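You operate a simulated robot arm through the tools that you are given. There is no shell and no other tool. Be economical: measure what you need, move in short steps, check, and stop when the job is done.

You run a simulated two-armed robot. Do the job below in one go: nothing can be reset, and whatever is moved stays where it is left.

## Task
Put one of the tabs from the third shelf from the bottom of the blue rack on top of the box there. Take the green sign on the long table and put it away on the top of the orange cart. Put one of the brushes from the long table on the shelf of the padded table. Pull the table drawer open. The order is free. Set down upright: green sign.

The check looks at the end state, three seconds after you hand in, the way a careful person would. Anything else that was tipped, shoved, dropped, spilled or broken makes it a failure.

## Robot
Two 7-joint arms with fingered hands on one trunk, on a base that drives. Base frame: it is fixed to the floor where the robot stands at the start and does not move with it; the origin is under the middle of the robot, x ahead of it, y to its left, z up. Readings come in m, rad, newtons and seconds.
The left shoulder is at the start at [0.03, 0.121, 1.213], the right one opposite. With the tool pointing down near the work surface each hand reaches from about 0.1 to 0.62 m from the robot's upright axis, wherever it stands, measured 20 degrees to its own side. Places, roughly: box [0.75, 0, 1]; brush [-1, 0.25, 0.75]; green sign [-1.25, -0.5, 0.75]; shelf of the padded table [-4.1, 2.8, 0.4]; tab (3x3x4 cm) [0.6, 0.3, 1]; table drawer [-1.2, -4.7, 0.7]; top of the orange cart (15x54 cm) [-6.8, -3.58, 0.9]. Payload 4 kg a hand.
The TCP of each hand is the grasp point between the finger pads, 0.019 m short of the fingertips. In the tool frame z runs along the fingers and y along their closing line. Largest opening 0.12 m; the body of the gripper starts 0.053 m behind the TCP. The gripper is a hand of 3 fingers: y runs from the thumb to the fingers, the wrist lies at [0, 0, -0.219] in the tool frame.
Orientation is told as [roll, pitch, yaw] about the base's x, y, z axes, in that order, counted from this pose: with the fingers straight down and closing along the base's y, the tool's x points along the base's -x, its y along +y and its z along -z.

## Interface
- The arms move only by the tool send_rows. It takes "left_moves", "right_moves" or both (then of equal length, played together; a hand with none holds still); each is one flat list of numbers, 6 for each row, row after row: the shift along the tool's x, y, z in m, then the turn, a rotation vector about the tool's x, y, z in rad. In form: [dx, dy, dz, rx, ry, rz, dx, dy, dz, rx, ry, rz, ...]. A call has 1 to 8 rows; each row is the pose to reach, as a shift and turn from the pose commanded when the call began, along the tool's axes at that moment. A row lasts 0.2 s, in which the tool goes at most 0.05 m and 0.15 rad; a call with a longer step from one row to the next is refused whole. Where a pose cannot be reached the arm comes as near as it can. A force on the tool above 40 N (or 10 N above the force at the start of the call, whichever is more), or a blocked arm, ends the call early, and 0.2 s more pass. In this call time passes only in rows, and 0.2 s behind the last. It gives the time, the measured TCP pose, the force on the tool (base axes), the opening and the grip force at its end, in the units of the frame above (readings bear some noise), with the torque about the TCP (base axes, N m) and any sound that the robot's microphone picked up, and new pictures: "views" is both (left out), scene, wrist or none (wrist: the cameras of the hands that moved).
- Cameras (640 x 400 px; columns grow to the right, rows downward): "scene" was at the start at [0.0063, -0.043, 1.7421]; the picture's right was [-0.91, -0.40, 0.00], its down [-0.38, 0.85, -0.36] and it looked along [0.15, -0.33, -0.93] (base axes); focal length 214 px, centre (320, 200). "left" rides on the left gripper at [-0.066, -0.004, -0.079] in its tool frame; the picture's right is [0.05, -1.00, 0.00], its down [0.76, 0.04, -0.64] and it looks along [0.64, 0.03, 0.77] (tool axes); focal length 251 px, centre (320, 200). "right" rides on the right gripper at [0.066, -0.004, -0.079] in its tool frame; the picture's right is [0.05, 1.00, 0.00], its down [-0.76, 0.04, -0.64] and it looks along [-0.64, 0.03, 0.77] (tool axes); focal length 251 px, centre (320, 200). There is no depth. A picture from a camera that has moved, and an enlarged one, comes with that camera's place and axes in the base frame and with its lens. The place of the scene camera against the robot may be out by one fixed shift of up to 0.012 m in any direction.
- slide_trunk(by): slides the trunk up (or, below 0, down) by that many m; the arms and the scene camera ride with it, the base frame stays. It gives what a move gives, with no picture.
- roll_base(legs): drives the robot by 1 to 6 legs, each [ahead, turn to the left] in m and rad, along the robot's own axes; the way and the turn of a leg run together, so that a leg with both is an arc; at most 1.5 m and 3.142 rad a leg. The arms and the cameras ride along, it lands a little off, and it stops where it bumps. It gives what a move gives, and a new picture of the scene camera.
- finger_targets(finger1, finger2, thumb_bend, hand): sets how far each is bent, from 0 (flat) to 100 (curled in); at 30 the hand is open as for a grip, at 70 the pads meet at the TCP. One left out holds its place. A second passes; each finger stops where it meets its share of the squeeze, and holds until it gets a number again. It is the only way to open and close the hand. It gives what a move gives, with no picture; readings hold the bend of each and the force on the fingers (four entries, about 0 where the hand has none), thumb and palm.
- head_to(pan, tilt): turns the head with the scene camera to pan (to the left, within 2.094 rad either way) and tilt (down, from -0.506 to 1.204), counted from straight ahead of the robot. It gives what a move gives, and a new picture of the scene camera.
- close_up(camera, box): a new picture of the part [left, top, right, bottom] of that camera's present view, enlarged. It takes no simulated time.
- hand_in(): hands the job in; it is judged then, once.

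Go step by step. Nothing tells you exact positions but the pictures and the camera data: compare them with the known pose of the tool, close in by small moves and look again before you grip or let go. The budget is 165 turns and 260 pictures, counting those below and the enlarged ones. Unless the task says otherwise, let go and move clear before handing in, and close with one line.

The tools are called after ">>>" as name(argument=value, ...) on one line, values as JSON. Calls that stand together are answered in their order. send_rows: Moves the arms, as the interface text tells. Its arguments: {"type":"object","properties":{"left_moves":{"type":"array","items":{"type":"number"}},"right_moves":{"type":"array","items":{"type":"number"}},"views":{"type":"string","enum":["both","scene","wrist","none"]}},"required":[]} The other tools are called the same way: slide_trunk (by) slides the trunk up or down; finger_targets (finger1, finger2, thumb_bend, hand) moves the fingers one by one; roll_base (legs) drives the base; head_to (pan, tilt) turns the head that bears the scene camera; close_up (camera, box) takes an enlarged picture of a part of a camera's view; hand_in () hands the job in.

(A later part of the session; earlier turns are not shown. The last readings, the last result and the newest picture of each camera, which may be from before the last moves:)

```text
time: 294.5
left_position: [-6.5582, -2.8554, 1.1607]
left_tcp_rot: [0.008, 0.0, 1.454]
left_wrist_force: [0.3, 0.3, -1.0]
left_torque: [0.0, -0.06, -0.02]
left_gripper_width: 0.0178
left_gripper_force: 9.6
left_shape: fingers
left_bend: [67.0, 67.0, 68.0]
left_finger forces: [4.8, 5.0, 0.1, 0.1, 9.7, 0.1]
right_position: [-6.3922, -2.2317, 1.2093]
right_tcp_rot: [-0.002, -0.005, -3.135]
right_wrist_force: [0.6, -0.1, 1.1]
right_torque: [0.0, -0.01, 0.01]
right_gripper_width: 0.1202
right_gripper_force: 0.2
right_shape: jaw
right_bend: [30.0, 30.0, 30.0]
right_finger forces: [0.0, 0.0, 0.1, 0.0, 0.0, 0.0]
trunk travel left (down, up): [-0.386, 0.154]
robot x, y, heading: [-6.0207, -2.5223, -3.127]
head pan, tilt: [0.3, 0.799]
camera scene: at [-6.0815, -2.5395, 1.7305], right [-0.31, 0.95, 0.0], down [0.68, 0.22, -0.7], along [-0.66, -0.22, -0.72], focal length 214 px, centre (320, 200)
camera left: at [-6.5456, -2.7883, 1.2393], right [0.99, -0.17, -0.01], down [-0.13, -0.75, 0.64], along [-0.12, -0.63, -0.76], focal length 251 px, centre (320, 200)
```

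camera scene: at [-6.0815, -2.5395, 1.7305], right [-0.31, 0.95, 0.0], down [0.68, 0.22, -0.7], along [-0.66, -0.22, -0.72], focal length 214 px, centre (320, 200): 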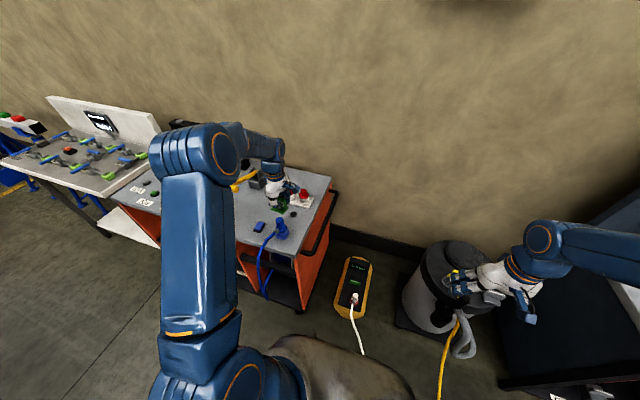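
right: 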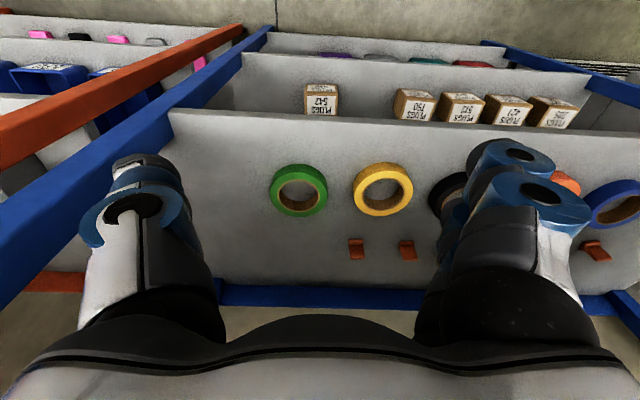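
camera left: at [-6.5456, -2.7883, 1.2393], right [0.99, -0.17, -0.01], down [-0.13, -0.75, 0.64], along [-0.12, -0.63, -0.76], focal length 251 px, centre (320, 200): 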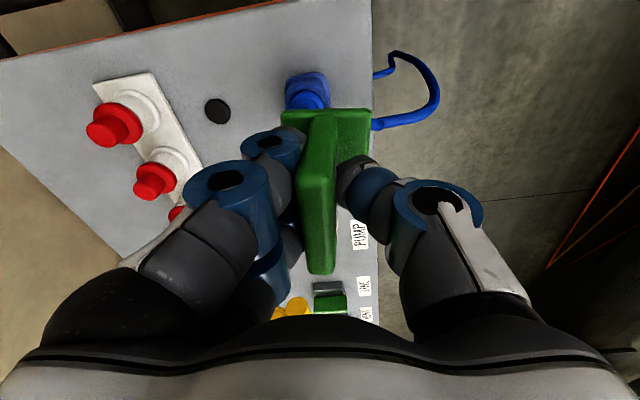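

The near strip is too tight beside the blue fitting, but there is a free area about 30 cm long around (−6.58, −3.15). I back off and shift the robot along the cart.

>>> roll_base(legs=[[-0.17, 0]])

>>> roll_base(legs=[[0, 0.5]])

>>> roll_base(legs=[[0, 0.53]])

```text
time: 295.9
left_position: [-6.3817, -2.8504, 1.1625]
left_tcp_rot: [0.008, 0.002, 1.453]
left_wrist_force: [0.0, 0.3, -1.0]
left_torque: [-0.02, 0.04, 0.05]
left_gripper_width: 0.0176
left_gripper_force: 9.8
left_shape: fingers
left_bend: [67.0, 67.0, 68.0]
left_finger forces: [4.7, 4.9, 0.0, 0.1, 9.7, 0.0]
right_position: [-6.2172, -2.2277, 1.2088]
right_tcp_rot: [0.0, -0.007, -3.133]
right_wrist_force: [0.4, -0.1, 0.3]
right_torque: [-0.02, -0.01, -0.02]
right_gripper_width: 0.12
right_gripper_force: 0.1
right_shape: jaw
right_bend: [30.0, 30.0, 30.0]
right_finger forces: [0.1, 0.0, 0.0, 0.1, 0.0, 0.0]
trunk travel left (down, up): [-0.386, 0.154]
robot x, y, heading: [-5.8517, -2.5161, -3.125]
head pan, tilt: [0.3, 0.799]
camera scene: at [-5.9047, -2.5355, 1.7306], right [-0.31, 0.95, 0.0], down [0.68, 0.22, -0.7], along [-0.66, -0.22, -0.72], focal length 214 px, centre (320, 200)
```

scene: 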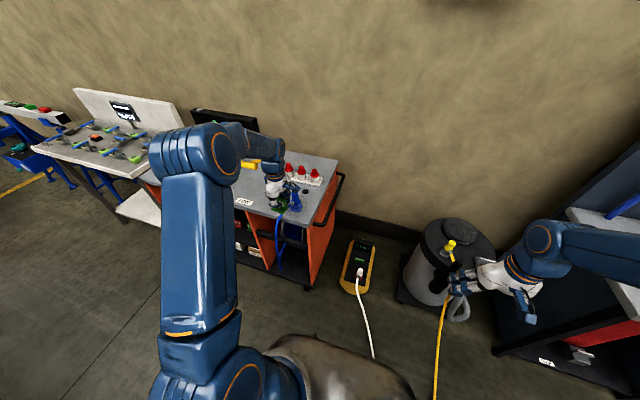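

```text
time: 297.8
left_position: [-6.1588, -3.0617, 1.1619]
left_tcp_rot: [0.009, 0.003, 1.947]
left_wrist_force: [-0.1, 1.2, -0.5]
left_torque: [0.02, 0.01, 0.0]
left_gripper_width: 0.0175
left_gripper_force: 9.6
left_shape: fingers
left_bend: [67.0, 67.0, 68.0]
left_finger forces: [4.7, 4.7, 0.0, 0.1, 9.4, 0.0]
right_position: [-6.3095, -2.4367, 1.2093]
right_tcp_rot: [-0.003, -0.005, -2.638]
right_wrist_force: [0.2, 0.2, 0.7]
right_torque: [0.02, 0.01, -0.03]
right_gripper_width: 0.1199
right_gripper_force: 0.1
right_shape: jaw
right_bend: [30.0, 30.0, 30.0]
right_finger forces: [0.0, 0.0, 0.0, 0.0, 0.1, 0.1]
trunk travel left (down, up): [-0.386, 0.154]
robot x, y, heading: [-5.8718, -2.4858, -2.628]
head pan, tilt: [0.3, 0.799]
camera scene: at [-5.9036, -2.5278, 1.7306], right [-0.73, 0.68, 0.0], down [0.49, 0.52, -0.7], along [-0.48, -0.51, -0.72], focal length 214 px, centre (320, 200)
```

scene: 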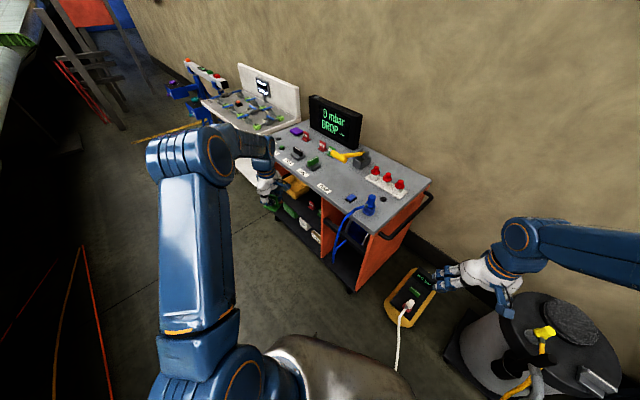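

```text
time: 299.9
left_position: [-5.8294, -3.132, 1.1609]
left_tcp_rot: [0.009, -0.001, 2.477]
left_wrist_force: [0.0, -0.6, 0.3]
left_torque: [-0.01, 0.0, -0.01]
left_gripper_width: 0.0169
left_gripper_force: 9.9
left_shape: fingers
left_bend: [67.0, 67.0, 68.0]
left_finger forces: [5.0, 5.1, 0.0, 0.1, 10.0, 0.0]
right_position: [-6.2749, -2.6699, 1.2093]
right_tcp_rot: [-0.002, -0.007, -2.109]
right_wrist_force: [0.7, 0.6, 0.0]
right_torque: [-0.01, 0.01, -0.03]
right_gripper_width: 0.1202
right_gripper_force: 0.1
right_shape: jaw
right_bend: [30.0, 30.0, 30.0]
right_finger forces: [0.0, 0.0, 0.0, 0.1, 0.1, 0.1]
trunk travel left (down, up): [-0.386, 0.154]
robot x, y, heading: [-5.9033, -2.4688, -2.082]
head pan, tilt: [0.3, 0.799]
stopped in leg 1: the robot was blocked; the commanded pose is now the measured one
camera scene: at [-5.9069, -2.5235, 1.7305], right [-0.98, 0.21, 0.0], down [0.15, 0.7, -0.7], along [-0.15, -0.68, -0.72], focal length 214 px, centre (320, 200)
```

scene: 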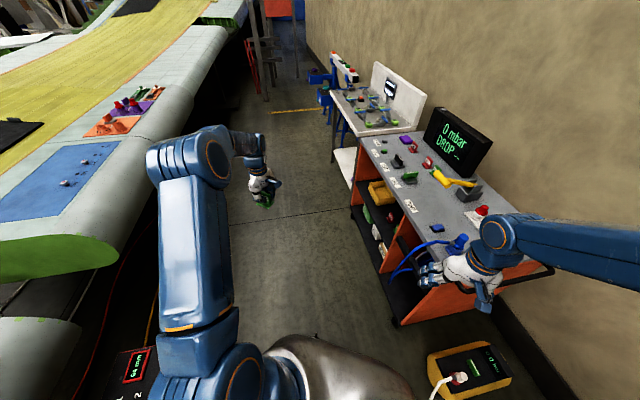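

>>> roll_base(legs=[[0.36, 0]])

>>> roll_base(legs=[[0, -0.5]])

>>> roll_base(legs=[[0, -0.25]])

```text
time: 302.2
left_position: [-6.0088, -3.4511, 1.162]
left_tcp_rot: [0.009, -0.001, 2.479]
left_wrist_force: [0.0, -0.6, -0.3]
left_torque: [0.03, -0.02, -0.02]
left_gripper_width: 0.017
left_gripper_force: 9.9
left_shape: fingers
left_bend: [67.0, 67.0, 68.0]
left_finger forces: [5.0, 4.9, 0.0, 0.0, 10.0, 0.0]
right_position: [-6.4534, -2.9888, 1.2099]
right_tcp_rot: [-0.001, -0.007, -2.107]
right_wrist_force: [-1.1, 0.3, 0.3]
right_torque: [0.0, -0.02, -0.02]
right_gripper_width: 0.1201
right_gripper_force: 0.1
right_shape: jaw
right_bend: [30.0, 30.0, 30.0]
right_finger forces: [0.1, 0.0, 0.0, 0.0, 0.1, 0.0]
trunk travel left (down, up): [-0.386, 0.154]
robot x, y, heading: [-6.0855, -2.7853, -2.077]
head pan, tilt: [0.3, 0.799]
camera scene: at [-6.0862, -2.841, 1.7305], right [-0.98, 0.21, 0.0], down [0.15, 0.7, -0.7], along [-0.14, -0.68, -0.72], focal length 214 px, centre (320, 200)
```

scene: 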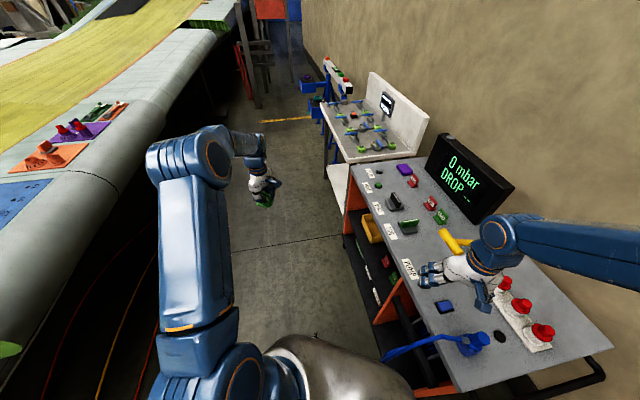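

```text
time: 304.0
left_position: [-6.3352, -3.4069, 1.1613]
left_tcp_rot: [0.008, -0.001, 1.981]
left_wrist_force: [0.0, -0.4, -0.8]
left_torque: [0.01, -0.01, 0.04]
left_gripper_width: 0.0172
left_gripper_force: 9.2
left_shape: fingers
left_bend: [67.0, 67.0, 68.0]
left_finger forces: [4.8, 4.7, 0.0, 0.0, 9.5, 0.0]
right_position: [-6.507, -2.7878, 1.2096]
right_tcp_rot: [-0.001, -0.008, -2.601]
right_wrist_force: [-0.7, 0.5, -0.8]
right_torque: [0.01, -0.01, -0.02]
right_gripper_width: 0.1198
right_gripper_force: 0.1
right_shape: jaw
right_bend: [30.0, 30.0, 30.0]
right_finger forces: [0.0, 0.1, 0.0, 0.0, 0.1, 0.0]
trunk travel left (down, up): [-0.386, 0.154]
robot x, y, heading: [-6.0648, -2.8157, -2.579]
head pan, tilt: [0.3, 0.799]
camera scene: at [-6.098, -2.8611, 1.7305], right [-0.76, 0.65, 0.0], down [0.47, 0.55, -0.7], along [-0.45, -0.53, -0.72], focal length 214 px, centre (320, 200)
```

scene: 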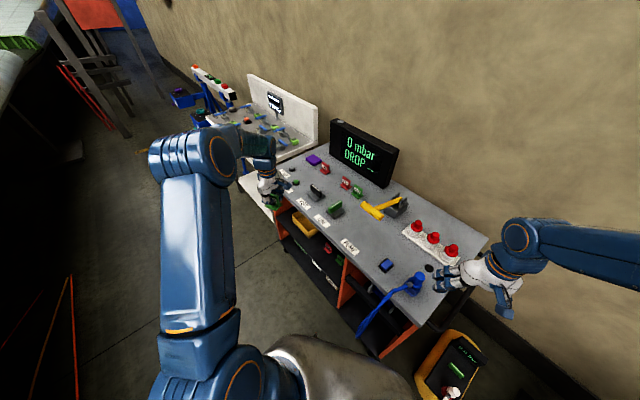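

```text
time: 305.3
left_position: [-6.4742, -3.3214, 1.161]
left_tcp_rot: [0.008, 0.001, 1.734]
left_wrist_force: [0.6, 0.5, -0.4]
left_torque: [-0.02, -0.04, 0.03]
left_gripper_width: 0.0171
left_gripper_force: 8.9
left_shape: fingers
left_bend: [67.0, 67.0, 68.0]
left_finger forces: [4.8, 4.8, 0.0, 0.1, 9.4, 0.1]
right_position: [-6.4886, -2.6797, 1.2096]
right_tcp_rot: [0.001, -0.007, -2.851]
right_wrist_force: [-0.7, 0.4, -0.5]
right_torque: [-0.03, 0.01, 0.0]
right_gripper_width: 0.1201
right_gripper_force: 0.0
right_shape: jaw
right_bend: [30.0, 30.0, 30.0]
right_finger forces: [0.0, 0.0, 0.0, 0.0, 0.0, 0.1]
trunk travel left (down, up): [-0.386, 0.154]
robot x, y, heading: [-6.0632, -2.8387, -2.831]
head pan, tilt: [0.3, 0.799]
camera scene: at [-6.1067, -2.8676, 1.7306], right [-0.57, 0.82, 0.0], down [0.59, 0.41, -0.7], along [-0.57, -0.4, -0.72], focal length 214 px, centre (320, 200)
```

scene: 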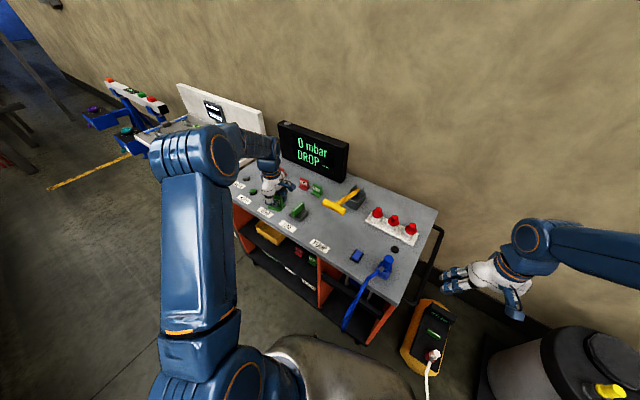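

I move the sign over the free spot at about (−6.60, −3.18).

>>> send_rows(left_moves=[-0.04, 0.0255, 0, 0, 0, 0, -0.08, 0.051, 0, 0, 0, 0, -0.12, 0.0765, 0, 0, 0, 0, -0.16, 0.102, 0, 0, 0, 0])

```text
time: 306.3
left_position: [-6.6013, -3.1802, 1.1615]
left_tcp_rot: [0.006, 0.002, 1.733]
left_wrist_force: [0.0, 0.4, -0.7]
left_torque: [-0.02, 0.04, -0.03]
left_gripper_width: 0.0167
left_gripper_force: 9.4
left_shape: fingers
left_bend: [67.0, 67.0, 68.0]
left_finger forces: [4.6, 4.8, 0.0, 0.0, 9.4, 0.0]
right_position: [-6.4902, -2.6804, 1.2097]
right_tcp_rot: [-0.001, -0.005, -2.851]
right_wrist_force: [-0.1, 0.6, -0.1]
right_torque: [0.01, -0.02, 0.0]
right_gripper_width: 0.1198
right_gripper_force: 0.0
right_shape: jaw
right_bend: [30.0, 30.0, 30.0]
right_finger forces: [0.1, 0.0, 0.0, 0.0, 0.1, 0.0]
trunk travel left (down, up): [-0.386, 0.154]
robot x, y, heading: [-6.0632, -2.8371, -2.836]
head pan, tilt: [0.3, 0.799]
camera scene: at [-6.1086, -2.8679, 1.7305], right [-0.57, 0.82, 0.0], down [0.59, 0.41, -0.7], along [-0.57, -0.4, -0.72], focal length 214 px, centre (320, 200)
camera left: at [-6.607, -3.1137, 1.2404], right [0.99, 0.11, -0.01], down [0.09, -0.76, 0.64], along [0.06, -0.64, -0.76], focal length 251 px, centre (320, 200)
```

scene: 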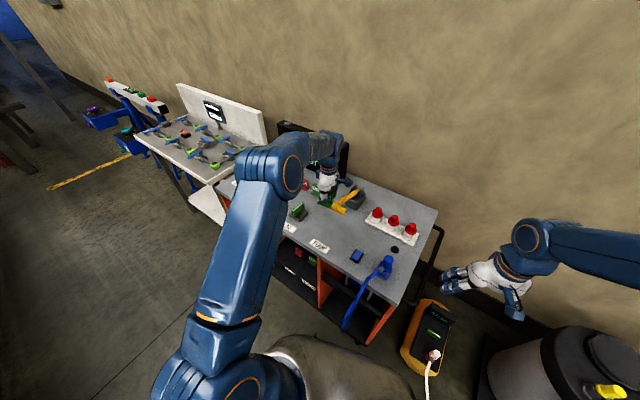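
left: 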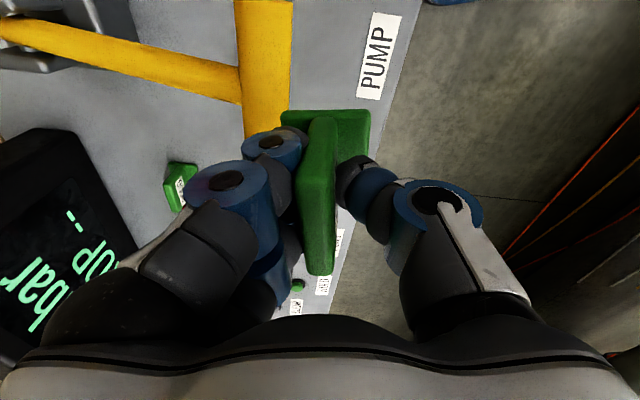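

The front strip is free between the edge (x ≈ −6.49) and the yellow hammer (x ≈ −6.65). I shift to (−6.55, −3.14) and lower partway.

>>> send_rows(left_moves=[-0.016, -0.028, 0, 0, 0, 0, -0.0315, -0.055, 0, 0, 0, 0, -0.0315, -0.055, 0.045, 0, 0, 0, -0.0315, -0.055, 0.09, 0, 0, 0, -0.0315, -0.055, 0.13, 0, 0, 0])

```text
time: 307.5
left_position: [-6.5521, -3.1443, 1.0318]
left_tcp_rot: [0.01, 0.0, 1.735]
left_wrist_force: [0.0, 0.1, -1.2]
left_torque: [-0.02, 0.0, 0.0]
left_gripper_width: 0.0167
left_gripper_force: 9.5
left_shape: fingers
left_bend: [67.0, 67.0, 68.0]
left_finger forces: [4.6, 4.7, 0.0, 0.1, 9.1, 0.0]
right_position: [-6.4891, -2.6795, 1.2086]
right_tcp_rot: [-0.002, -0.003, -2.851]
right_wrist_force: [0.0, 0.2, 1.2]
right_torque: [0.04, 0.01, 0.01]
right_gripper_width: 0.1202
right_gripper_force: 0.0
right_shape: jaw
right_bend: [30.0, 30.0, 30.0]
right_finger forces: [0.1, 0.0, 0.1, 0.0, 0.0, 0.0]
trunk travel left (down, up): [-0.386, 0.154]
robot x, y, heading: [-6.0654, -2.8365, -2.835]
head pan, tilt: [0.3, 0.799]
camera scene: at [-6.1074, -2.8694, 1.7305], right [-0.57, 0.82, 0.0], down [0.59, 0.41, -0.7], along [-0.57, -0.4, -0.72], focal length 214 px, centre (320, 200)
camera left: at [-6.5583, -3.0772, 1.1108], right [0.99, 0.11, -0.01], down [0.09, -0.76, 0.64], along [0.06, -0.64, -0.76], focal length 251 px, centre (320, 200)
```

scene: 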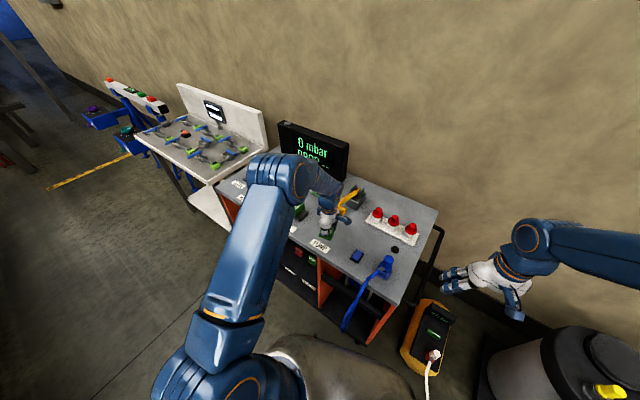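
left: 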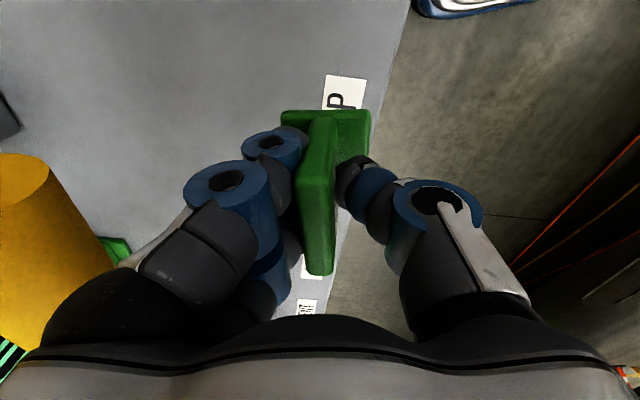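

Front margin is slim, the hammer is farther than thought; I shift 3 cm inward and lower 6 cm.

>>> send_rows(left_moves=[-0.005, 0.03, 0, 0, 0, 0, -0.005, 0.03, 0.03, 0, 0, 0, -0.005, 0.03, 0.06, 0, 0, 0], views="wrist")

```text
time: 308.2
left_position: [-6.5671, -3.1417, 0.9966]
left_tcp_rot: [-0.03, 0.006, 1.733]
left_wrist_force: [50.6, 4.7, 11.6]
left_torque: [-0.05, 2.71, -0.73]
left_gripper_width: 0.0151
left_gripper_force: 40.7
left_shape: fingers
left_bend: [71.0, 67.0, 68.0]
left_finger forces: [61.1, 5.3, 0.0, 0.1, 15.0, 0.1]
right_position: [-6.4853, -2.6789, 1.2112]
right_tcp_rot: [-0.001, -0.009, -2.852]
right_wrist_force: [-0.2, -0.1, 0.2]
right_torque: [-0.03, -0.05, 0.0]
right_gripper_width: 0.1201
right_gripper_force: 0.1
right_shape: jaw
right_bend: [30.0, 30.0, 30.0]
right_finger forces: [0.0, 0.0, 0.0, 0.0, 0.1, 0.0]
trunk travel left (down, up): [-0.386, 0.154]
robot x, y, heading: [-6.0589, -2.8377, -2.832]
head pan, tilt: [0.3, 0.799]
stopped in row 3 (left hand): the force on the tool passed its limit at 44 N (the readings are from after the stop); the commanded pose is now the measured one
camera left: at [-6.5762, -3.0765, 1.0754], right [0.99, 0.11, 0.03], down [0.06, -0.76, 0.65], along [0.09, -0.64, -0.76], focal length 251 px, centre (320, 200)
```

left: 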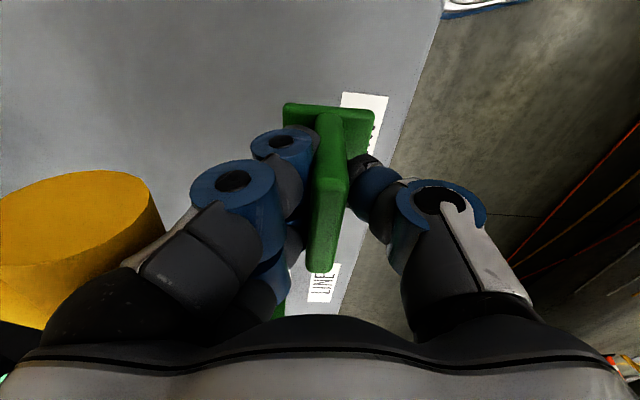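

Finger 1 met the yellow hammer. I back away from it, lift, and choose (−6.555, −3.105).

>>> send_rows(left_moves=[0.002, -0.015, -0.015, 0, 0, 0, -0.015, -0.0175, -0.03, 0, 0, 0, -0.033, -0.0175, -0.03, 0, 0, 0])

```text
time: 309.0
left_position: [-6.5674, -3.1073, 1.0287]
left_tcp_rot: [-0.007, 0.002, 1.736]
left_wrist_force: [-0.4, -0.9, -1.1]
left_torque: [0.01, -0.01, -0.01]
left_gripper_width: 0.0171
left_gripper_force: 9.2
left_shape: fingers
left_bend: [68.0, 67.0, 68.0]
left_finger forces: [5.0, 4.7, 0.0, 0.1, 9.7, 0.0]
right_position: [-6.4888, -2.6793, 1.2093]
right_tcp_rot: [-0.002, -0.004, -2.852]
right_wrist_force: [-0.6, 0.1, 0.1]
right_torque: [-0.02, -0.03, -0.03]
right_gripper_width: 0.1198
right_gripper_force: 0.1
right_shape: jaw
right_bend: [30.0, 30.0, 30.0]
right_finger forces: [0.0, 0.0, 0.0, 0.1, 0.0, 0.0]
trunk travel left (down, up): [-0.386, 0.154]
robot x, y, heading: [-6.0619, -2.837, -2.836]
head pan, tilt: [0.3, 0.799]
camera scene: at [-6.1078, -2.8685, 1.7305], right [-0.57, 0.82, 0.0], down [0.59, 0.41, -0.7], along [-0.57, -0.4, -0.72], focal length 214 px, centre (320, 200)
camera left: at [-6.5751, -3.0415, 1.1079], right [0.99, 0.11, 0.01], down [0.08, -0.76, 0.65], along [0.08, -0.64, -0.76], focal length 251 px, centre (320, 200)
```

scene: 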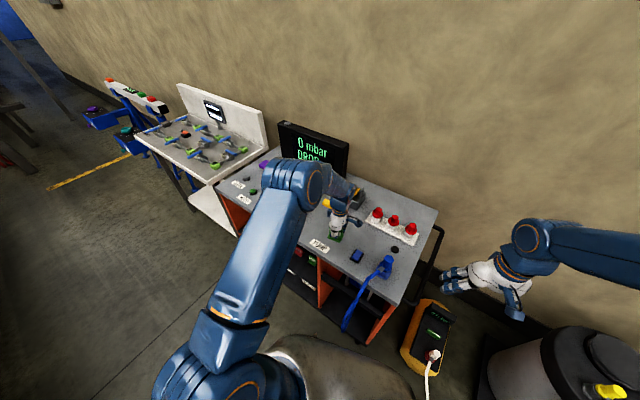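
left: 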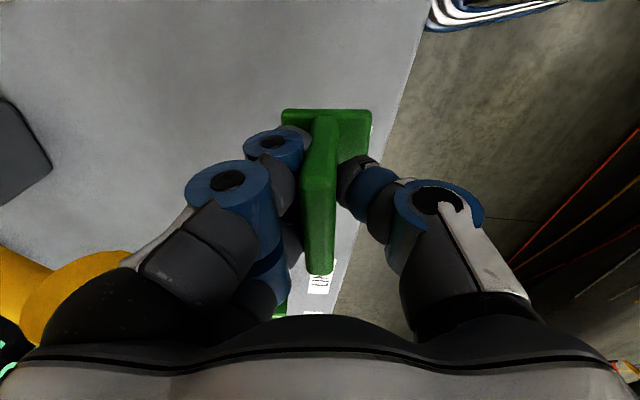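

>>> send_rows(left_moves=[0, 0, 0.02, 0, 0, 0, 0, 0, 0.04, 0, 0, 0, 0, 0, 0.055, 0, 0, 0], views="wrist")

```text
time: 309.8
left_position: [-6.5655, -3.1076, 0.9727]
left_tcp_rot: [-0.007, 0.001, 1.735]
left_wrist_force: [0.4, 0.7, 0.0]
left_torque: [-0.02, 0.01, -0.06]
left_gripper_width: 0.0169
left_gripper_force: 10.0
left_shape: fingers
left_bend: [68.0, 67.0, 68.0]
left_finger forces: [4.9, 4.7, 0.0, 0.0, 9.7, 0.0]
right_position: [-6.4883, -2.6814, 1.2097]
right_tcp_rot: [-0.001, -0.006, -2.852]
right_wrist_force: [0.1, -0.7, 0.3]
right_torque: [-0.03, 0.0, 0.01]
right_gripper_width: 0.1197
right_gripper_force: 0.0
right_shape: jaw
right_bend: [30.0, 30.0, 30.0]
right_finger forces: [0.0, 0.1, 0.0, 0.0, 0.0, 0.1]
trunk travel left (down, up): [-0.386, 0.154]
robot x, y, heading: [-6.0593, -2.8327, -2.83]
head pan, tilt: [0.3, 0.799]
camera left: at [-6.5728, -3.041, 1.0514], right [0.99, 0.11, 0.01], down [0.08, -0.76, 0.65], along [0.08, -0.64, -0.76], focal length 251 px, centre (320, 200)
```

left: 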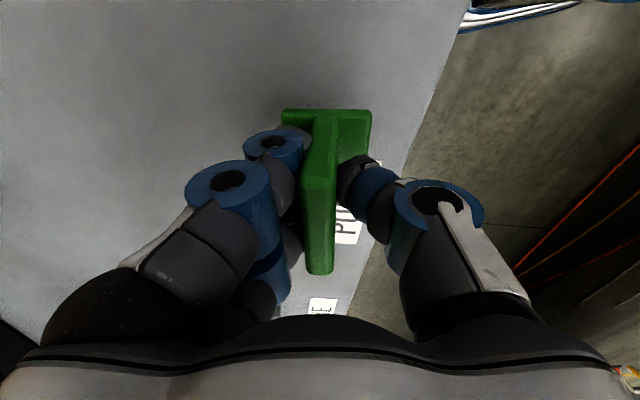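

>>> send_rows(left_moves=[0, 0, 0.012, 0, 0, 0], views="none")

>>> send_rows(left_moves=[0, 0, 0.006, 0, 0, 0], views="none")

```text
time: 310.2
left_position: [-6.5649, -3.1082, 0.9614]
left_tcp_rot: [-0.007, 0.002, 1.736]
left_wrist_force: [-0.3, 0.7, -0.5]
left_torque: [0.01, 0.02, 0.0]
left_gripper_width: 0.0165
left_gripper_force: 9.5
left_shape: fingers
left_bend: [68.0, 67.0, 68.0]
left_finger forces: [5.0, 4.8, 0.0, 0.0, 9.5, 0.0]
right_position: [-6.4894, -2.68, 1.2083]
right_tcp_rot: [-0.001, -0.005, -2.852]
right_wrist_force: [-1.0, 0.2, -0.6]
right_torque: [-0.02, 0.0, 0.0]
right_gripper_width: 0.1198
right_gripper_force: 0.1
right_shape: jaw
right_bend: [30.0, 30.0, 30.0]
right_finger forces: [0.1, 0.0, 0.0, 0.0, 0.1, 0.0]
trunk travel left (down, up): [-0.386, 0.154]
robot x, y, heading: [-6.0626, -2.8343, -2.832]
head pan, tilt: [0.3, 0.799]
```

```text
time: 310.6
left_position: [-6.5654, -3.1079, 0.9547]
left_tcp_rot: [-0.009, 0.002, 1.735]
left_wrist_force: [-0.2, -0.3, -0.8]
left_torque: [0.04, 0.04, 0.01]
left_gripper_width: 0.0166
left_gripper_force: 9.5
left_shape: fingers
left_bend: [68.0, 67.0, 68.0]
left_finger forces: [4.9, 4.6, 0.0, 0.0, 9.5, 0.1]
right_position: [-6.4886, -2.681, 1.2092]
right_tcp_rot: [-0.001, -0.007, -2.851]
right_wrist_force: [0.1, 0.2, -1.1]
right_torque: [-0.03, 0.03, -0.01]
right_gripper_width: 0.1202
right_gripper_force: 0.1
right_shape: jaw
right_bend: [30.0, 30.0, 30.0]
right_finger forces: [0.0, 0.0, 0.0, 0.0, 0.1, 0.0]
trunk travel left (down, up): [-0.386, 0.154]
robot x, y, heading: [-6.0612, -2.8356, -2.835]
head pan, tilt: [0.3, 0.799]
```

>>> send_rows(left_moves=[0, 0, 0.007, 0, 0, 0], views="none")

>>> send_rows(left_moves=[0, 0, 0.006, 0, 0, 0], views="wrist")

```text
time: 311.0
left_position: [-6.5659, -3.1076, 0.9487]
left_tcp_rot: [-0.009, 0.004, 1.734]
left_wrist_force: [-0.1, -0.3, -0.9]
left_torque: [0.01, -0.01, -0.01]
left_gripper_width: 0.0168
left_gripper_force: 10.0
left_shape: fingers
left_bend: [68.0, 67.0, 68.0]
left_finger forces: [4.9, 4.7, 0.1, 0.1, 9.5, 0.0]
right_position: [-6.4897, -2.68, 1.2091]
right_tcp_rot: [-0.001, -0.007, -2.851]
right_wrist_force: [0.9, -0.1, 0.4]
right_torque: [0.01, -0.02, -0.02]
right_gripper_width: 0.12
right_gripper_force: 0.0
right_shape: jaw
right_bend: [30.0, 30.0, 30.0]
right_finger forces: [0.0, 0.0, 0.0, 0.0, 0.0, 0.0]
trunk travel left (down, up): [-0.386, 0.154]
robot x, y, heading: [-6.0627, -2.8387, -2.838]
head pan, tilt: [0.3, 0.799]
```

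```text
time: 311.4
left_position: [-6.5655, -3.1072, 0.9439]
left_tcp_rot: [-0.006, 0.006, 1.735]
left_wrist_force: [1.2, 0.8, 5.4]
left_torque: [-0.05, 0.07, 0.02]
left_gripper_width: 0.0167
left_gripper_force: 11.0
left_shape: fingers
left_bend: [68.0, 68.0, 68.0]
left_finger forces: [5.3, 5.5, 0.0, 0.0, 12.2, 0.1]
right_position: [-6.4871, -2.6805, 1.2094]
right_tcp_rot: [-0.003, -0.008, -2.852]
right_wrist_force: [0.3, 0.3, 0.4]
right_torque: [-0.01, -0.04, 0.03]
right_gripper_width: 0.12
right_gripper_force: 0.1
right_shape: jaw
right_bend: [30.0, 30.0, 30.0]
right_finger forces: [0.1, 0.0, 0.0, 0.0, 0.0, 0.0]
trunk travel left (down, up): [-0.386, 0.154]
robot x, y, heading: [-6.0621, -2.8327, -2.838]
head pan, tilt: [0.3, 0.799]
camera left: at [-6.5731, -3.0412, 1.0228], right [0.99, 0.11, 0.01], down [0.08, -0.76, 0.65], along [0.07, -0.64, -0.76], focal length 251 px, centre (320, 200)
```

left: 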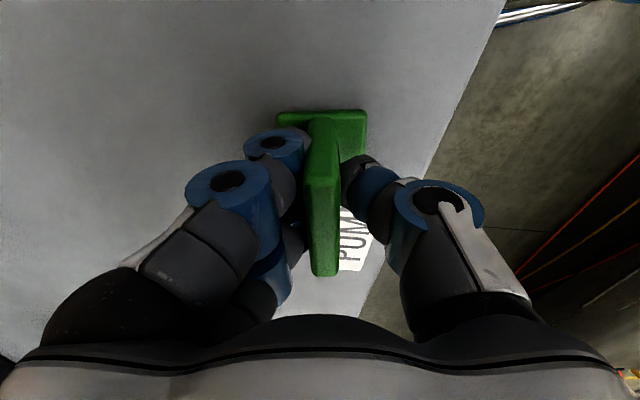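

The sign stands on the cart (light contact). I open the fingers.

>>> finger_targets(hand="left", finger1=57, finger2=57, thumb_bend=57)

>>> send_rows(left_moves=[0, 0, -0.03, 0, 0, 0, 0, 0, -0.07, 0, 0, 0, 0, 0, -0.11, 0, 0, 0, 0, 0, -0.15, 0, 0, 0])

```text
time: 312.4
left_position: [-6.5654, -3.1071, 0.9437]
left_tcp_rot: [-0.006, 0.002, 1.735]
left_wrist_force: [-0.8, 0.6, 0.8]
left_torque: [0.03, -0.01, 0.0]
left_gripper_width: 0.0496
left_gripper_force: 0.0
left_shape: fingers
left_bend: [56.0, 56.0, 56.0]
left_finger forces: [0.0, 0.0, 0.0, 0.0, 0.1, 0.0]
right_position: [-6.487, -2.68, 1.2089]
right_tcp_rot: [-0.002, -0.007, -2.85]
right_wrist_force: [-0.1, 0.2, 0.5]
right_torque: [0.01, -0.01, 0.0]
right_gripper_width: 0.1202
right_gripper_force: 0.0
right_shape: jaw
right_bend: [30.0, 30.0, 30.0]
right_finger forces: [0.0, 0.0, 0.0, 0.0, 0.0, 0.0]
trunk travel left (down, up): [-0.386, 0.154]
robot x, y, heading: [-6.0646, -2.8351, -2.834]
head pan, tilt: [0.3, 0.799]
```

```text
time: 313.4
left_position: [-6.5652, -3.107, 1.0932]
left_tcp_rot: [-0.007, 0.002, 1.734]
left_wrist_force: [-0.2, 0.6, -0.5]
left_torque: [-0.01, 0.02, 0.01]
left_gripper_width: 0.0496
left_gripper_force: 0.0
left_shape: fingers
left_bend: [56.0, 56.0, 56.0]
left_finger forces: [0.0, 0.0, 0.0, 0.0, 0.0, 0.0]
right_position: [-6.487, -2.6804, 1.2101]
right_tcp_rot: [0.0, -0.008, -2.851]
right_wrist_force: [0.5, -0.3, -0.1]
right_torque: [-0.01, 0.01, -0.02]
right_gripper_width: 0.1202
right_gripper_force: 0.0
right_shape: jaw
right_bend: [30.0, 30.0, 30.0]
right_finger forces: [0.0, 0.0, 0.0, 0.0, 0.1, 0.1]
trunk travel left (down, up): [-0.386, 0.154]
robot x, y, heading: [-6.0623, -2.8347, -2.833]
head pan, tilt: [0.3, 0.799]
camera scene: at [-6.1052, -2.8683, 1.7306], right [-0.57, 0.82, 0.0], down [0.59, 0.41, -0.7], along [-0.57, -0.4, -0.72], focal length 214 px, centre (320, 200)
camera left: at [-6.5725, -3.0408, 1.1728], right [0.99, 0.11, 0.01], down [0.08, -0.76, 0.65], along [0.08, -0.64, -0.76], focal length 251 px, centre (320, 200)
```

scene: 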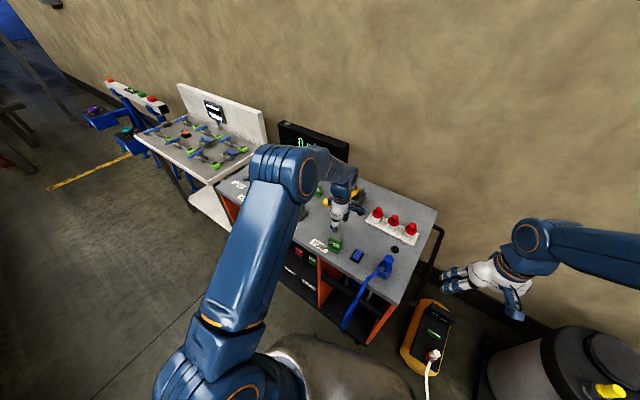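
left: 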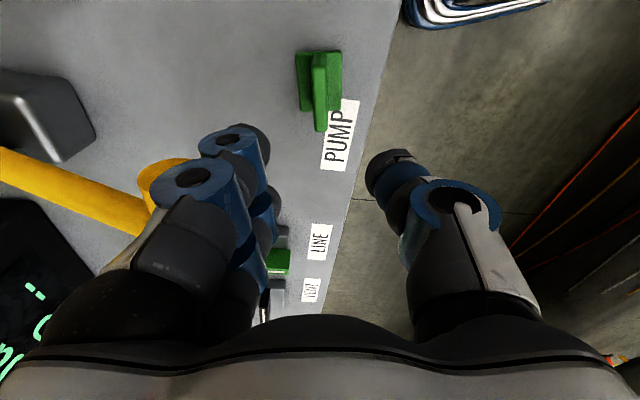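

The sign stands upright on the orange cart. I raise, back off and turn to reverse out along the aisle.

>>> slide_trunk(by=0.12)

>>> roll_base(legs=[[-0.16, 0]])

>>> close_up(camera="scene", box=[240, 120, 440, 245])

>>> roll_base(legs=[[0, 0.5]])

>>> roll_base(legs=[[0, 0.5]])

>>> roll_base(legs=[[0, 0.27]])

```text
time: 314.9
left_position: [-6.5664, -3.1077, 1.2127]
left_tcp_rot: [-0.007, 0.003, 1.734]
left_wrist_force: [-0.5, -0.1, -0.2]
left_torque: [-0.02, 0.01, -0.03]
left_gripper_width: 0.05
left_gripper_force: 0.1
left_shape: fingers
left_bend: [56.0, 56.0, 56.0]
left_finger forces: [0.1, 0.0, 0.1, 0.0, 0.0, 0.0]
right_position: [-6.4888, -2.6799, 1.3285]
right_tcp_rot: [-0.001, -0.006, -2.853]
right_wrist_force: [-0.3, -0.6, 0.3]
right_torque: [0.0, -0.04, 0.01]
right_gripper_width: 0.1198
right_gripper_force: 0.1
right_shape: jaw
right_bend: [30.0, 30.0, 30.0]
right_finger forces: [0.0, 0.0, 0.1, 0.0, 0.0, 0.0]
trunk travel left (down, up): [-0.506, 0.034]
robot x, y, heading: [-6.0643, -2.8368, -2.835]
head pan, tilt: [0.3, 0.799]
```

```text
time: 316.3
left_position: [-6.4113, -3.0574, 1.2129]
left_tcp_rot: [-0.009, 0.001, 1.73]
left_wrist_force: [0.4, 0.2, -0.7]
left_torque: [0.02, -0.01, -0.02]
left_gripper_width: 0.0498
left_gripper_force: 0.0
left_shape: fingers
left_bend: [56.0, 56.0, 56.0]
left_finger forces: [0.0, 0.0, 0.0, 0.1, 0.0, 0.0]
right_position: [-6.3331, -2.6306, 1.3281]
right_tcp_rot: [-0.002, -0.005, -2.855]
right_wrist_force: [0.1, -0.1, 0.1]
right_torque: [0.0, -0.01, 0.01]
right_gripper_width: 0.1199
right_gripper_force: 0.1
right_shape: jaw
right_bend: [30.0, 30.0, 30.0]
right_finger forces: [0.0, 0.0, 0.0, 0.0, 0.1, 0.0]
trunk travel left (down, up): [-0.506, 0.034]
robot x, y, heading: [-5.9076, -2.7844, -2.839]
head pan, tilt: [0.3, 0.799]
camera scene: at [-5.9537, -2.82, 1.8505], right [-0.57, 0.82, 0.0], down [0.59, 0.41, -0.7], along [-0.57, -0.4, -0.72], focal length 214 px, centre (320, 200)
```

scene: 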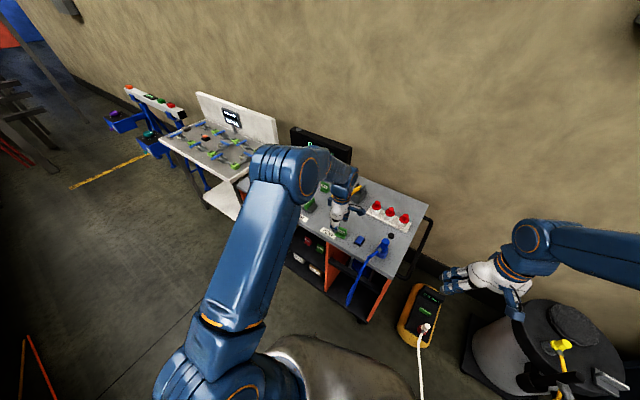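

```text
3.20 times, centred on (340, 182) of scene
camera zoom: at [-5.9537, -2.82, 1.8505], right [-0.57, 0.82, 0.0], down [0.59, 0.41, -0.7], along [-0.57, -0.4, -0.72], focal length 686 px, centre (256, 256)
```

zoom: 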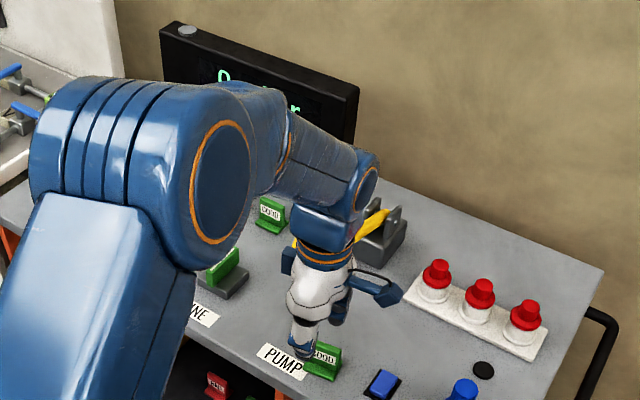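

```text
time: 318.5
left_position: [-6.2218, -3.2645, 1.2128]
left_tcp_rot: [-0.007, 0.002, 2.226]
left_wrist_force: [-0.4, 0.8, -0.3]
left_torque: [0.0, 0.01, 0.0]
left_gripper_width: 0.0498
left_gripper_force: 0.2
left_shape: fingers
left_bend: [56.0, 56.0, 56.0]
left_finger forces: [0.1, 0.1, 0.1, 0.0, 0.1, 0.0]
right_position: [-6.356, -2.8521, 1.3295]
right_tcp_rot: [-0.003, -0.007, -2.357]
right_wrist_force: [-0.3, 0.5, 0.2]
right_torque: [-0.01, 0.02, -0.03]
right_gripper_width: 0.1199
right_gripper_force: 0.0
right_shape: jaw
right_bend: [30.0, 30.0, 30.0]
right_finger forces: [0.0, 0.0, 0.1, 0.1, 0.0, 0.1]
trunk travel left (down, up): [-0.506, 0.034]
robot x, y, heading: [-5.9361, -2.7597, -2.334]
head pan, tilt: [0.3, 0.799]
stopped in leg 1: the robot was blocked; the commanded pose is now the measured one
camera scene: at [-5.9545, -2.8113, 1.8506], right [-0.9, 0.45, 0.0], down [0.32, 0.64, -0.7], along [-0.31, -0.62, -0.72], focal length 214 px, centre (320, 200)
```

scene: 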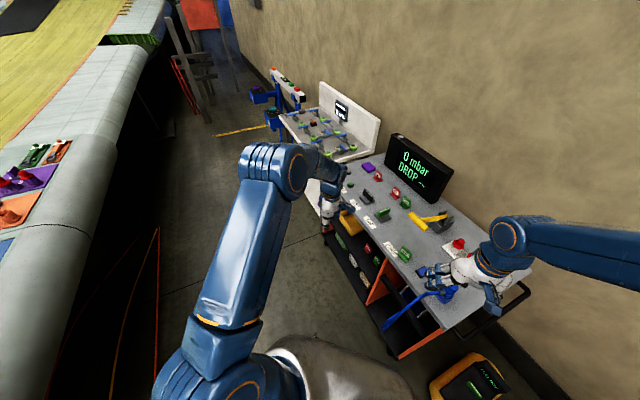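

```text
time: 320.6
left_position: [-5.9421, -3.3464, 1.2137]
left_tcp_rot: [-0.007, 0.002, 2.732]
left_wrist_force: [0.4, 1.0, -0.3]
left_torque: [0.01, 0.01, 0.02]
left_gripper_width: 0.0498
left_gripper_force: 0.0
left_shape: fingers
left_bend: [56.0, 56.0, 56.0]
left_finger forces: [0.0, 0.1, 0.1, 0.1, 0.0, 0.0]
right_position: [-6.2587, -3.0507, 1.3277]
right_tcp_rot: [0.001, -0.004, -1.851]
right_wrist_force: [-0.6, 0.2, -0.3]
right_torque: [0.0, -0.01, -0.02]
right_gripper_width: 0.1198
right_gripper_force: 0.0
right_shape: jaw
right_bend: [30.0, 30.0, 30.0]
right_finger forces: [0.1, 0.0, 0.0, 0.1, 0.1, 0.1]
trunk travel left (down, up): [-0.506, 0.034]
robot x, y, heading: [-5.9751, -2.7564, -1.825]
head pan, tilt: [0.3, 0.799]
stopped in leg 1: the robot was blocked; the commanded pose is now the measured one
camera scene: at [-5.9626, -2.8099, 1.8506], right [-1.0, -0.05, 0.0], down [-0.04, 0.72, -0.7], along [0.04, -0.7, -0.72], focal length 214 px, centre (320, 200)
```

scene: 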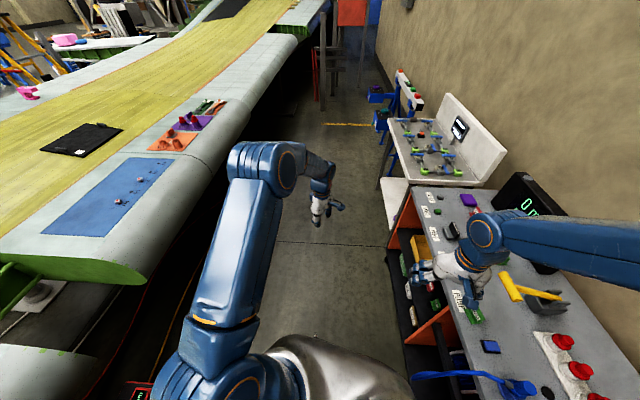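

```text
time: 321.9
left_position: [-5.7805, -3.3164, 1.2133]
left_tcp_rot: [-0.007, 0.001, 3.005]
left_wrist_force: [0.2, -0.7, -0.2]
left_torque: [0.0, 0.0, -0.04]
left_gripper_width: 0.0498
left_gripper_force: 0.1
left_shape: fingers
left_bend: [56.0, 56.0, 56.0]
left_finger forces: [0.1, 0.0, 0.1, 0.0, 0.1, 0.0]
right_position: [-6.1661, -3.1163, 1.3289]
right_tcp_rot: [-0.004, -0.007, -1.578]
right_wrist_force: [0.1, 0.6, 0.1]
right_torque: [0.03, 0.0, -0.03]
right_gripper_width: 0.1201
right_gripper_force: 0.2
right_shape: jaw
right_bend: [30.0, 30.0, 30.0]
right_finger forces: [0.0, 0.1, 0.0, 0.0, 0.0, 0.0]
trunk travel left (down, up): [-0.506, 0.034]
robot x, y, heading: [-5.9946, -2.7568, -1.539]
head pan, tilt: [0.3, 0.799]
camera scene: at [-5.9633, -2.8055, 1.8505], right [-0.95, -0.32, 0.0], down [-0.23, 0.68, -0.7], along [0.22, -0.66, -0.72], focal length 214 px, centre (320, 200)
```

scene: 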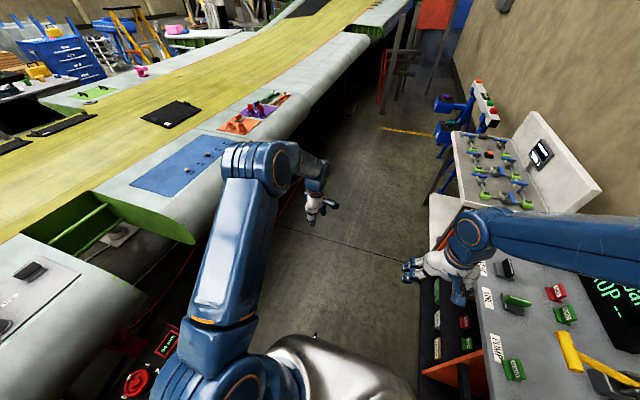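

>>> roll_base(legs=[[-1.35, -0.05], [-1.35, 0]])

```text
time: 335.0
left_position: [-5.8375, -0.6204, 1.214]
left_tcp_rot: [-0.007, 0.001, 3.001]
left_wrist_force: [-0.2, -0.8, -0.2]
left_torque: [-0.01, -0.02, 0.01]
left_gripper_width: 0.0498
left_gripper_force: 0.2
left_shape: fingers
left_bend: [56.0, 56.0, 56.0]
left_finger forces: [0.0, 0.0, 0.0, 0.0, 0.0, 0.0]
right_position: [-6.221, -0.4197, 1.3292]
right_tcp_rot: [-0.001, -0.006, -1.584]
right_wrist_force: [0.5, -0.2, 0.1]
right_torque: [0.02, -0.01, 0.01]
right_gripper_width: 0.1199
right_gripper_force: 0.0
right_shape: jaw
right_bend: [30.0, 30.0, 30.0]
right_finger forces: [0.1, 0.1, 0.0, 0.1, 0.0, 0.0]
trunk travel left (down, up): [-0.506, 0.034]
robot x, y, heading: [-6.0447, -0.0611, -1.55]
head pan, tilt: [0.3, 0.799]
camera scene: at [-6.0166, -0.1099, 1.8505], right [-0.95, -0.31, 0.0], down [-0.23, 0.68, -0.7], along [0.22, -0.66, -0.72], focal length 214 px, centre (320, 200)
```

scene: 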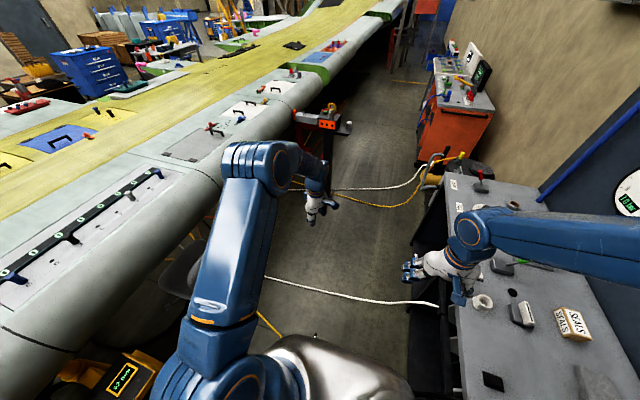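

>>> roll_base(legs=[[-0.5, -0.14], [-0.85, 0]])

>>> roll_base(legs=[[0, 0.55]])

>>> roll_base(legs=[[0, 0.55]])

>>> roll_base(legs=[[0, 0.5]])

```text
time: 342.1
left_position: [-5.7926, 0.704, 1.212]
left_tcp_rot: [-0.008, 0.002, 2.84]
left_wrist_force: [0.1, -0.2, 0.2]
left_torque: [0.01, 0.0, 0.03]
left_gripper_width: 0.0501
left_gripper_force: 0.1
left_shape: fingers
left_bend: [56.0, 56.0, 56.0]
left_finger forces: [0.0, 0.1, 0.0, 0.0, 0.1, 0.0]
right_position: [-6.1401, 0.9635, 1.3293]
right_tcp_rot: [-0.001, -0.006, -1.742]
right_wrist_force: [0.7, 0.5, -0.2]
right_torque: [-0.01, 0.01, 0.02]
right_gripper_width: 0.12
right_gripper_force: 0.1
right_shape: jaw
right_bend: [30.0, 30.0, 30.0]
right_finger forces: [0.0, 0.2, 0.1, 0.0, 0.0, 0.0]
trunk travel left (down, up): [-0.506, 0.034]
robot x, y, heading: [-5.9088, 1.2919, -1.712]
head pan, tilt: [0.3, 0.799]
camera scene: at [-5.8903, 1.2372, 1.8505], right [-0.99, -0.16, 0.0], down [-0.12, 0.71, -0.7], along [0.11, -0.69, -0.72], focal length 214 px, centre (320, 200)
```

scene: 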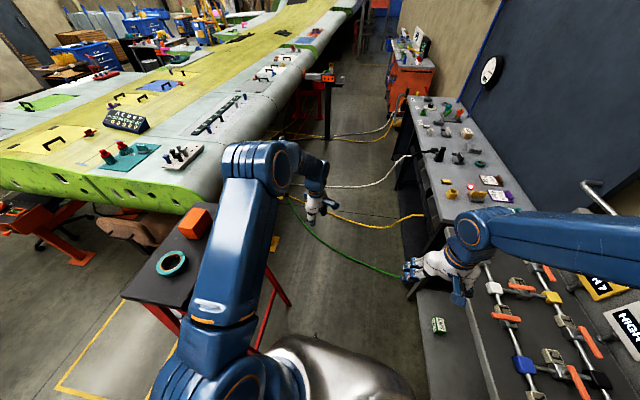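

```text
time: 344.2
left_position: [-5.5052, 0.8535, 1.214]
left_tcp_rot: [-0.008, 0.002, -2.893]
left_wrist_force: [-0.4, -0.5, -0.5]
left_torque: [0.02, -0.01, 0.03]
left_gripper_width: 0.05
left_gripper_force: 0.1
left_shape: fingers
left_bend: [56.0, 56.0, 56.0]
left_finger forces: [0.0, 0.0, 0.0, 0.0, 0.1, 0.0]
right_position: [-5.9374, 0.8933, 1.3279]
right_tcp_rot: [-0.001, -0.004, -1.192]
right_wrist_force: [0.3, 0.2, -0.5]
right_torque: [0.03, -0.03, -0.01]
right_gripper_width: 0.1198
right_gripper_force: 0.0
right_shape: jaw
right_bend: [30.0, 30.0, 30.0]
right_finger forces: [0.0, 0.0, 0.0, 0.1, 0.0, 0.1]
trunk travel left (down, up): [-0.506, 0.034]
robot x, y, heading: [-5.9503, 1.2789, -1.154]
head pan, tilt: [0.3, 0.799]
stopped in leg 1: the robot was blocked; the commanded pose is now the measured one
camera scene: at [-5.9022, 1.2404, 1.8506], right [-0.75, -0.66, 0.0], down [-0.47, 0.54, -0.7], along [0.46, -0.52, -0.72], focal length 214 px, centre (320, 200)
```

scene: 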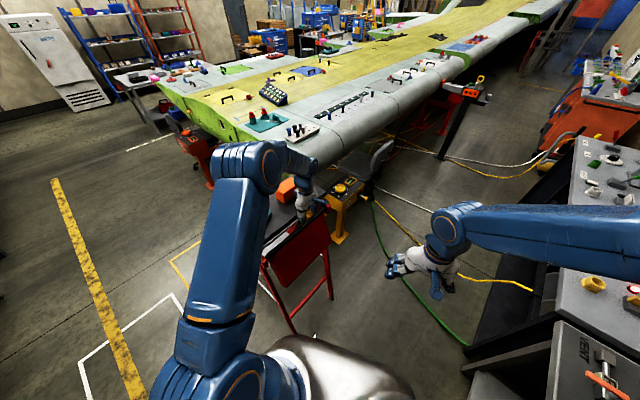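

```text
time: 346.2
left_position: [-5.3477, 1.145, 1.2136]
left_tcp_rot: [-0.007, 0.0, -2.347]
left_wrist_force: [0.4, -0.2, -0.7]
left_torque: [-0.04, -0.02, -0.02]
left_gripper_width: 0.0498
left_gripper_force: 0.1
left_shape: fingers
left_bend: [56.0, 56.0, 56.0]
left_finger forces: [0.0, 0.0, 0.0, 0.0, 0.1, 0.0]
right_position: [-5.7366, 0.9557, 1.3288]
right_tcp_rot: [-0.001, -0.004, -0.645]
right_wrist_force: [-0.2, 0.4, -0.2]
right_torque: [0.04, -0.01, 0.01]
right_gripper_width: 0.1199
right_gripper_force: 0.0
right_shape: jaw
right_bend: [30.0, 30.0, 30.0]
right_finger forces: [0.0, 0.0, 0.1, 0.2, 0.0, 0.1]
trunk travel left (down, up): [-0.506, 0.034]
robot x, y, heading: [-5.9726, 1.2446, -0.607]
head pan, tilt: [0.3, 0.799]
camera scene: at [-5.9056, 1.2369, 1.8505], right [-0.3, -0.95, 0.0], down [-0.68, 0.22, -0.7], along [0.66, -0.21, -0.72], focal length 214 px, centre (320, 200)
```

scene: 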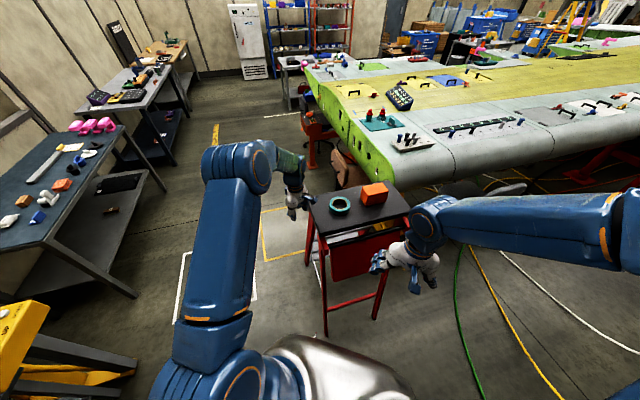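

```text
time: 348.0
left_position: [-5.3754, 1.463, 1.2128]
left_tcp_rot: [-0.007, 0.0, -1.836]
left_wrist_force: [0.3, -0.5, 0.6]
left_torque: [0.03, 0.02, -0.03]
left_gripper_width: 0.0498
left_gripper_force: 0.0
left_shape: fingers
left_bend: [56.0, 56.0, 56.0]
left_finger forces: [0.1, 0.1, 0.0, 0.1, 0.1, 0.1]
right_position: [-5.6233, 1.1086, 1.3288]
right_tcp_rot: [-0.003, -0.005, -0.134]
right_wrist_force: [0.8, 0.3, 0.5]
right_torque: [-0.01, 0.03, 0.0]
right_gripper_width: 0.12
right_gripper_force: 0.1
right_shape: jaw
right_bend: [30.0, 30.0, 30.0]
right_finger forces: [0.1, 0.0, 0.1, 0.0, 0.0, 0.0]
trunk travel left (down, up): [-0.506, 0.034]
robot x, y, heading: [-5.9709, 1.2045, -0.096]
head pan, tilt: [0.3, 0.799]
camera scene: at [-5.9065, 1.2299, 1.8505], right [0.2, -0.98, 0.0], down [-0.7, -0.14, -0.7], along [0.68, 0.14, -0.72], focal length 214 px, centre (320, 200)
```

scene: 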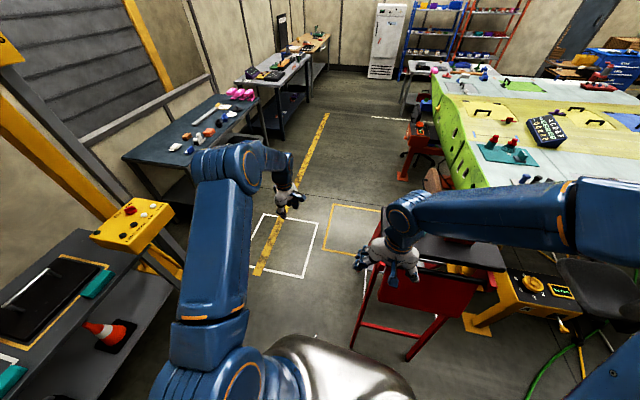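

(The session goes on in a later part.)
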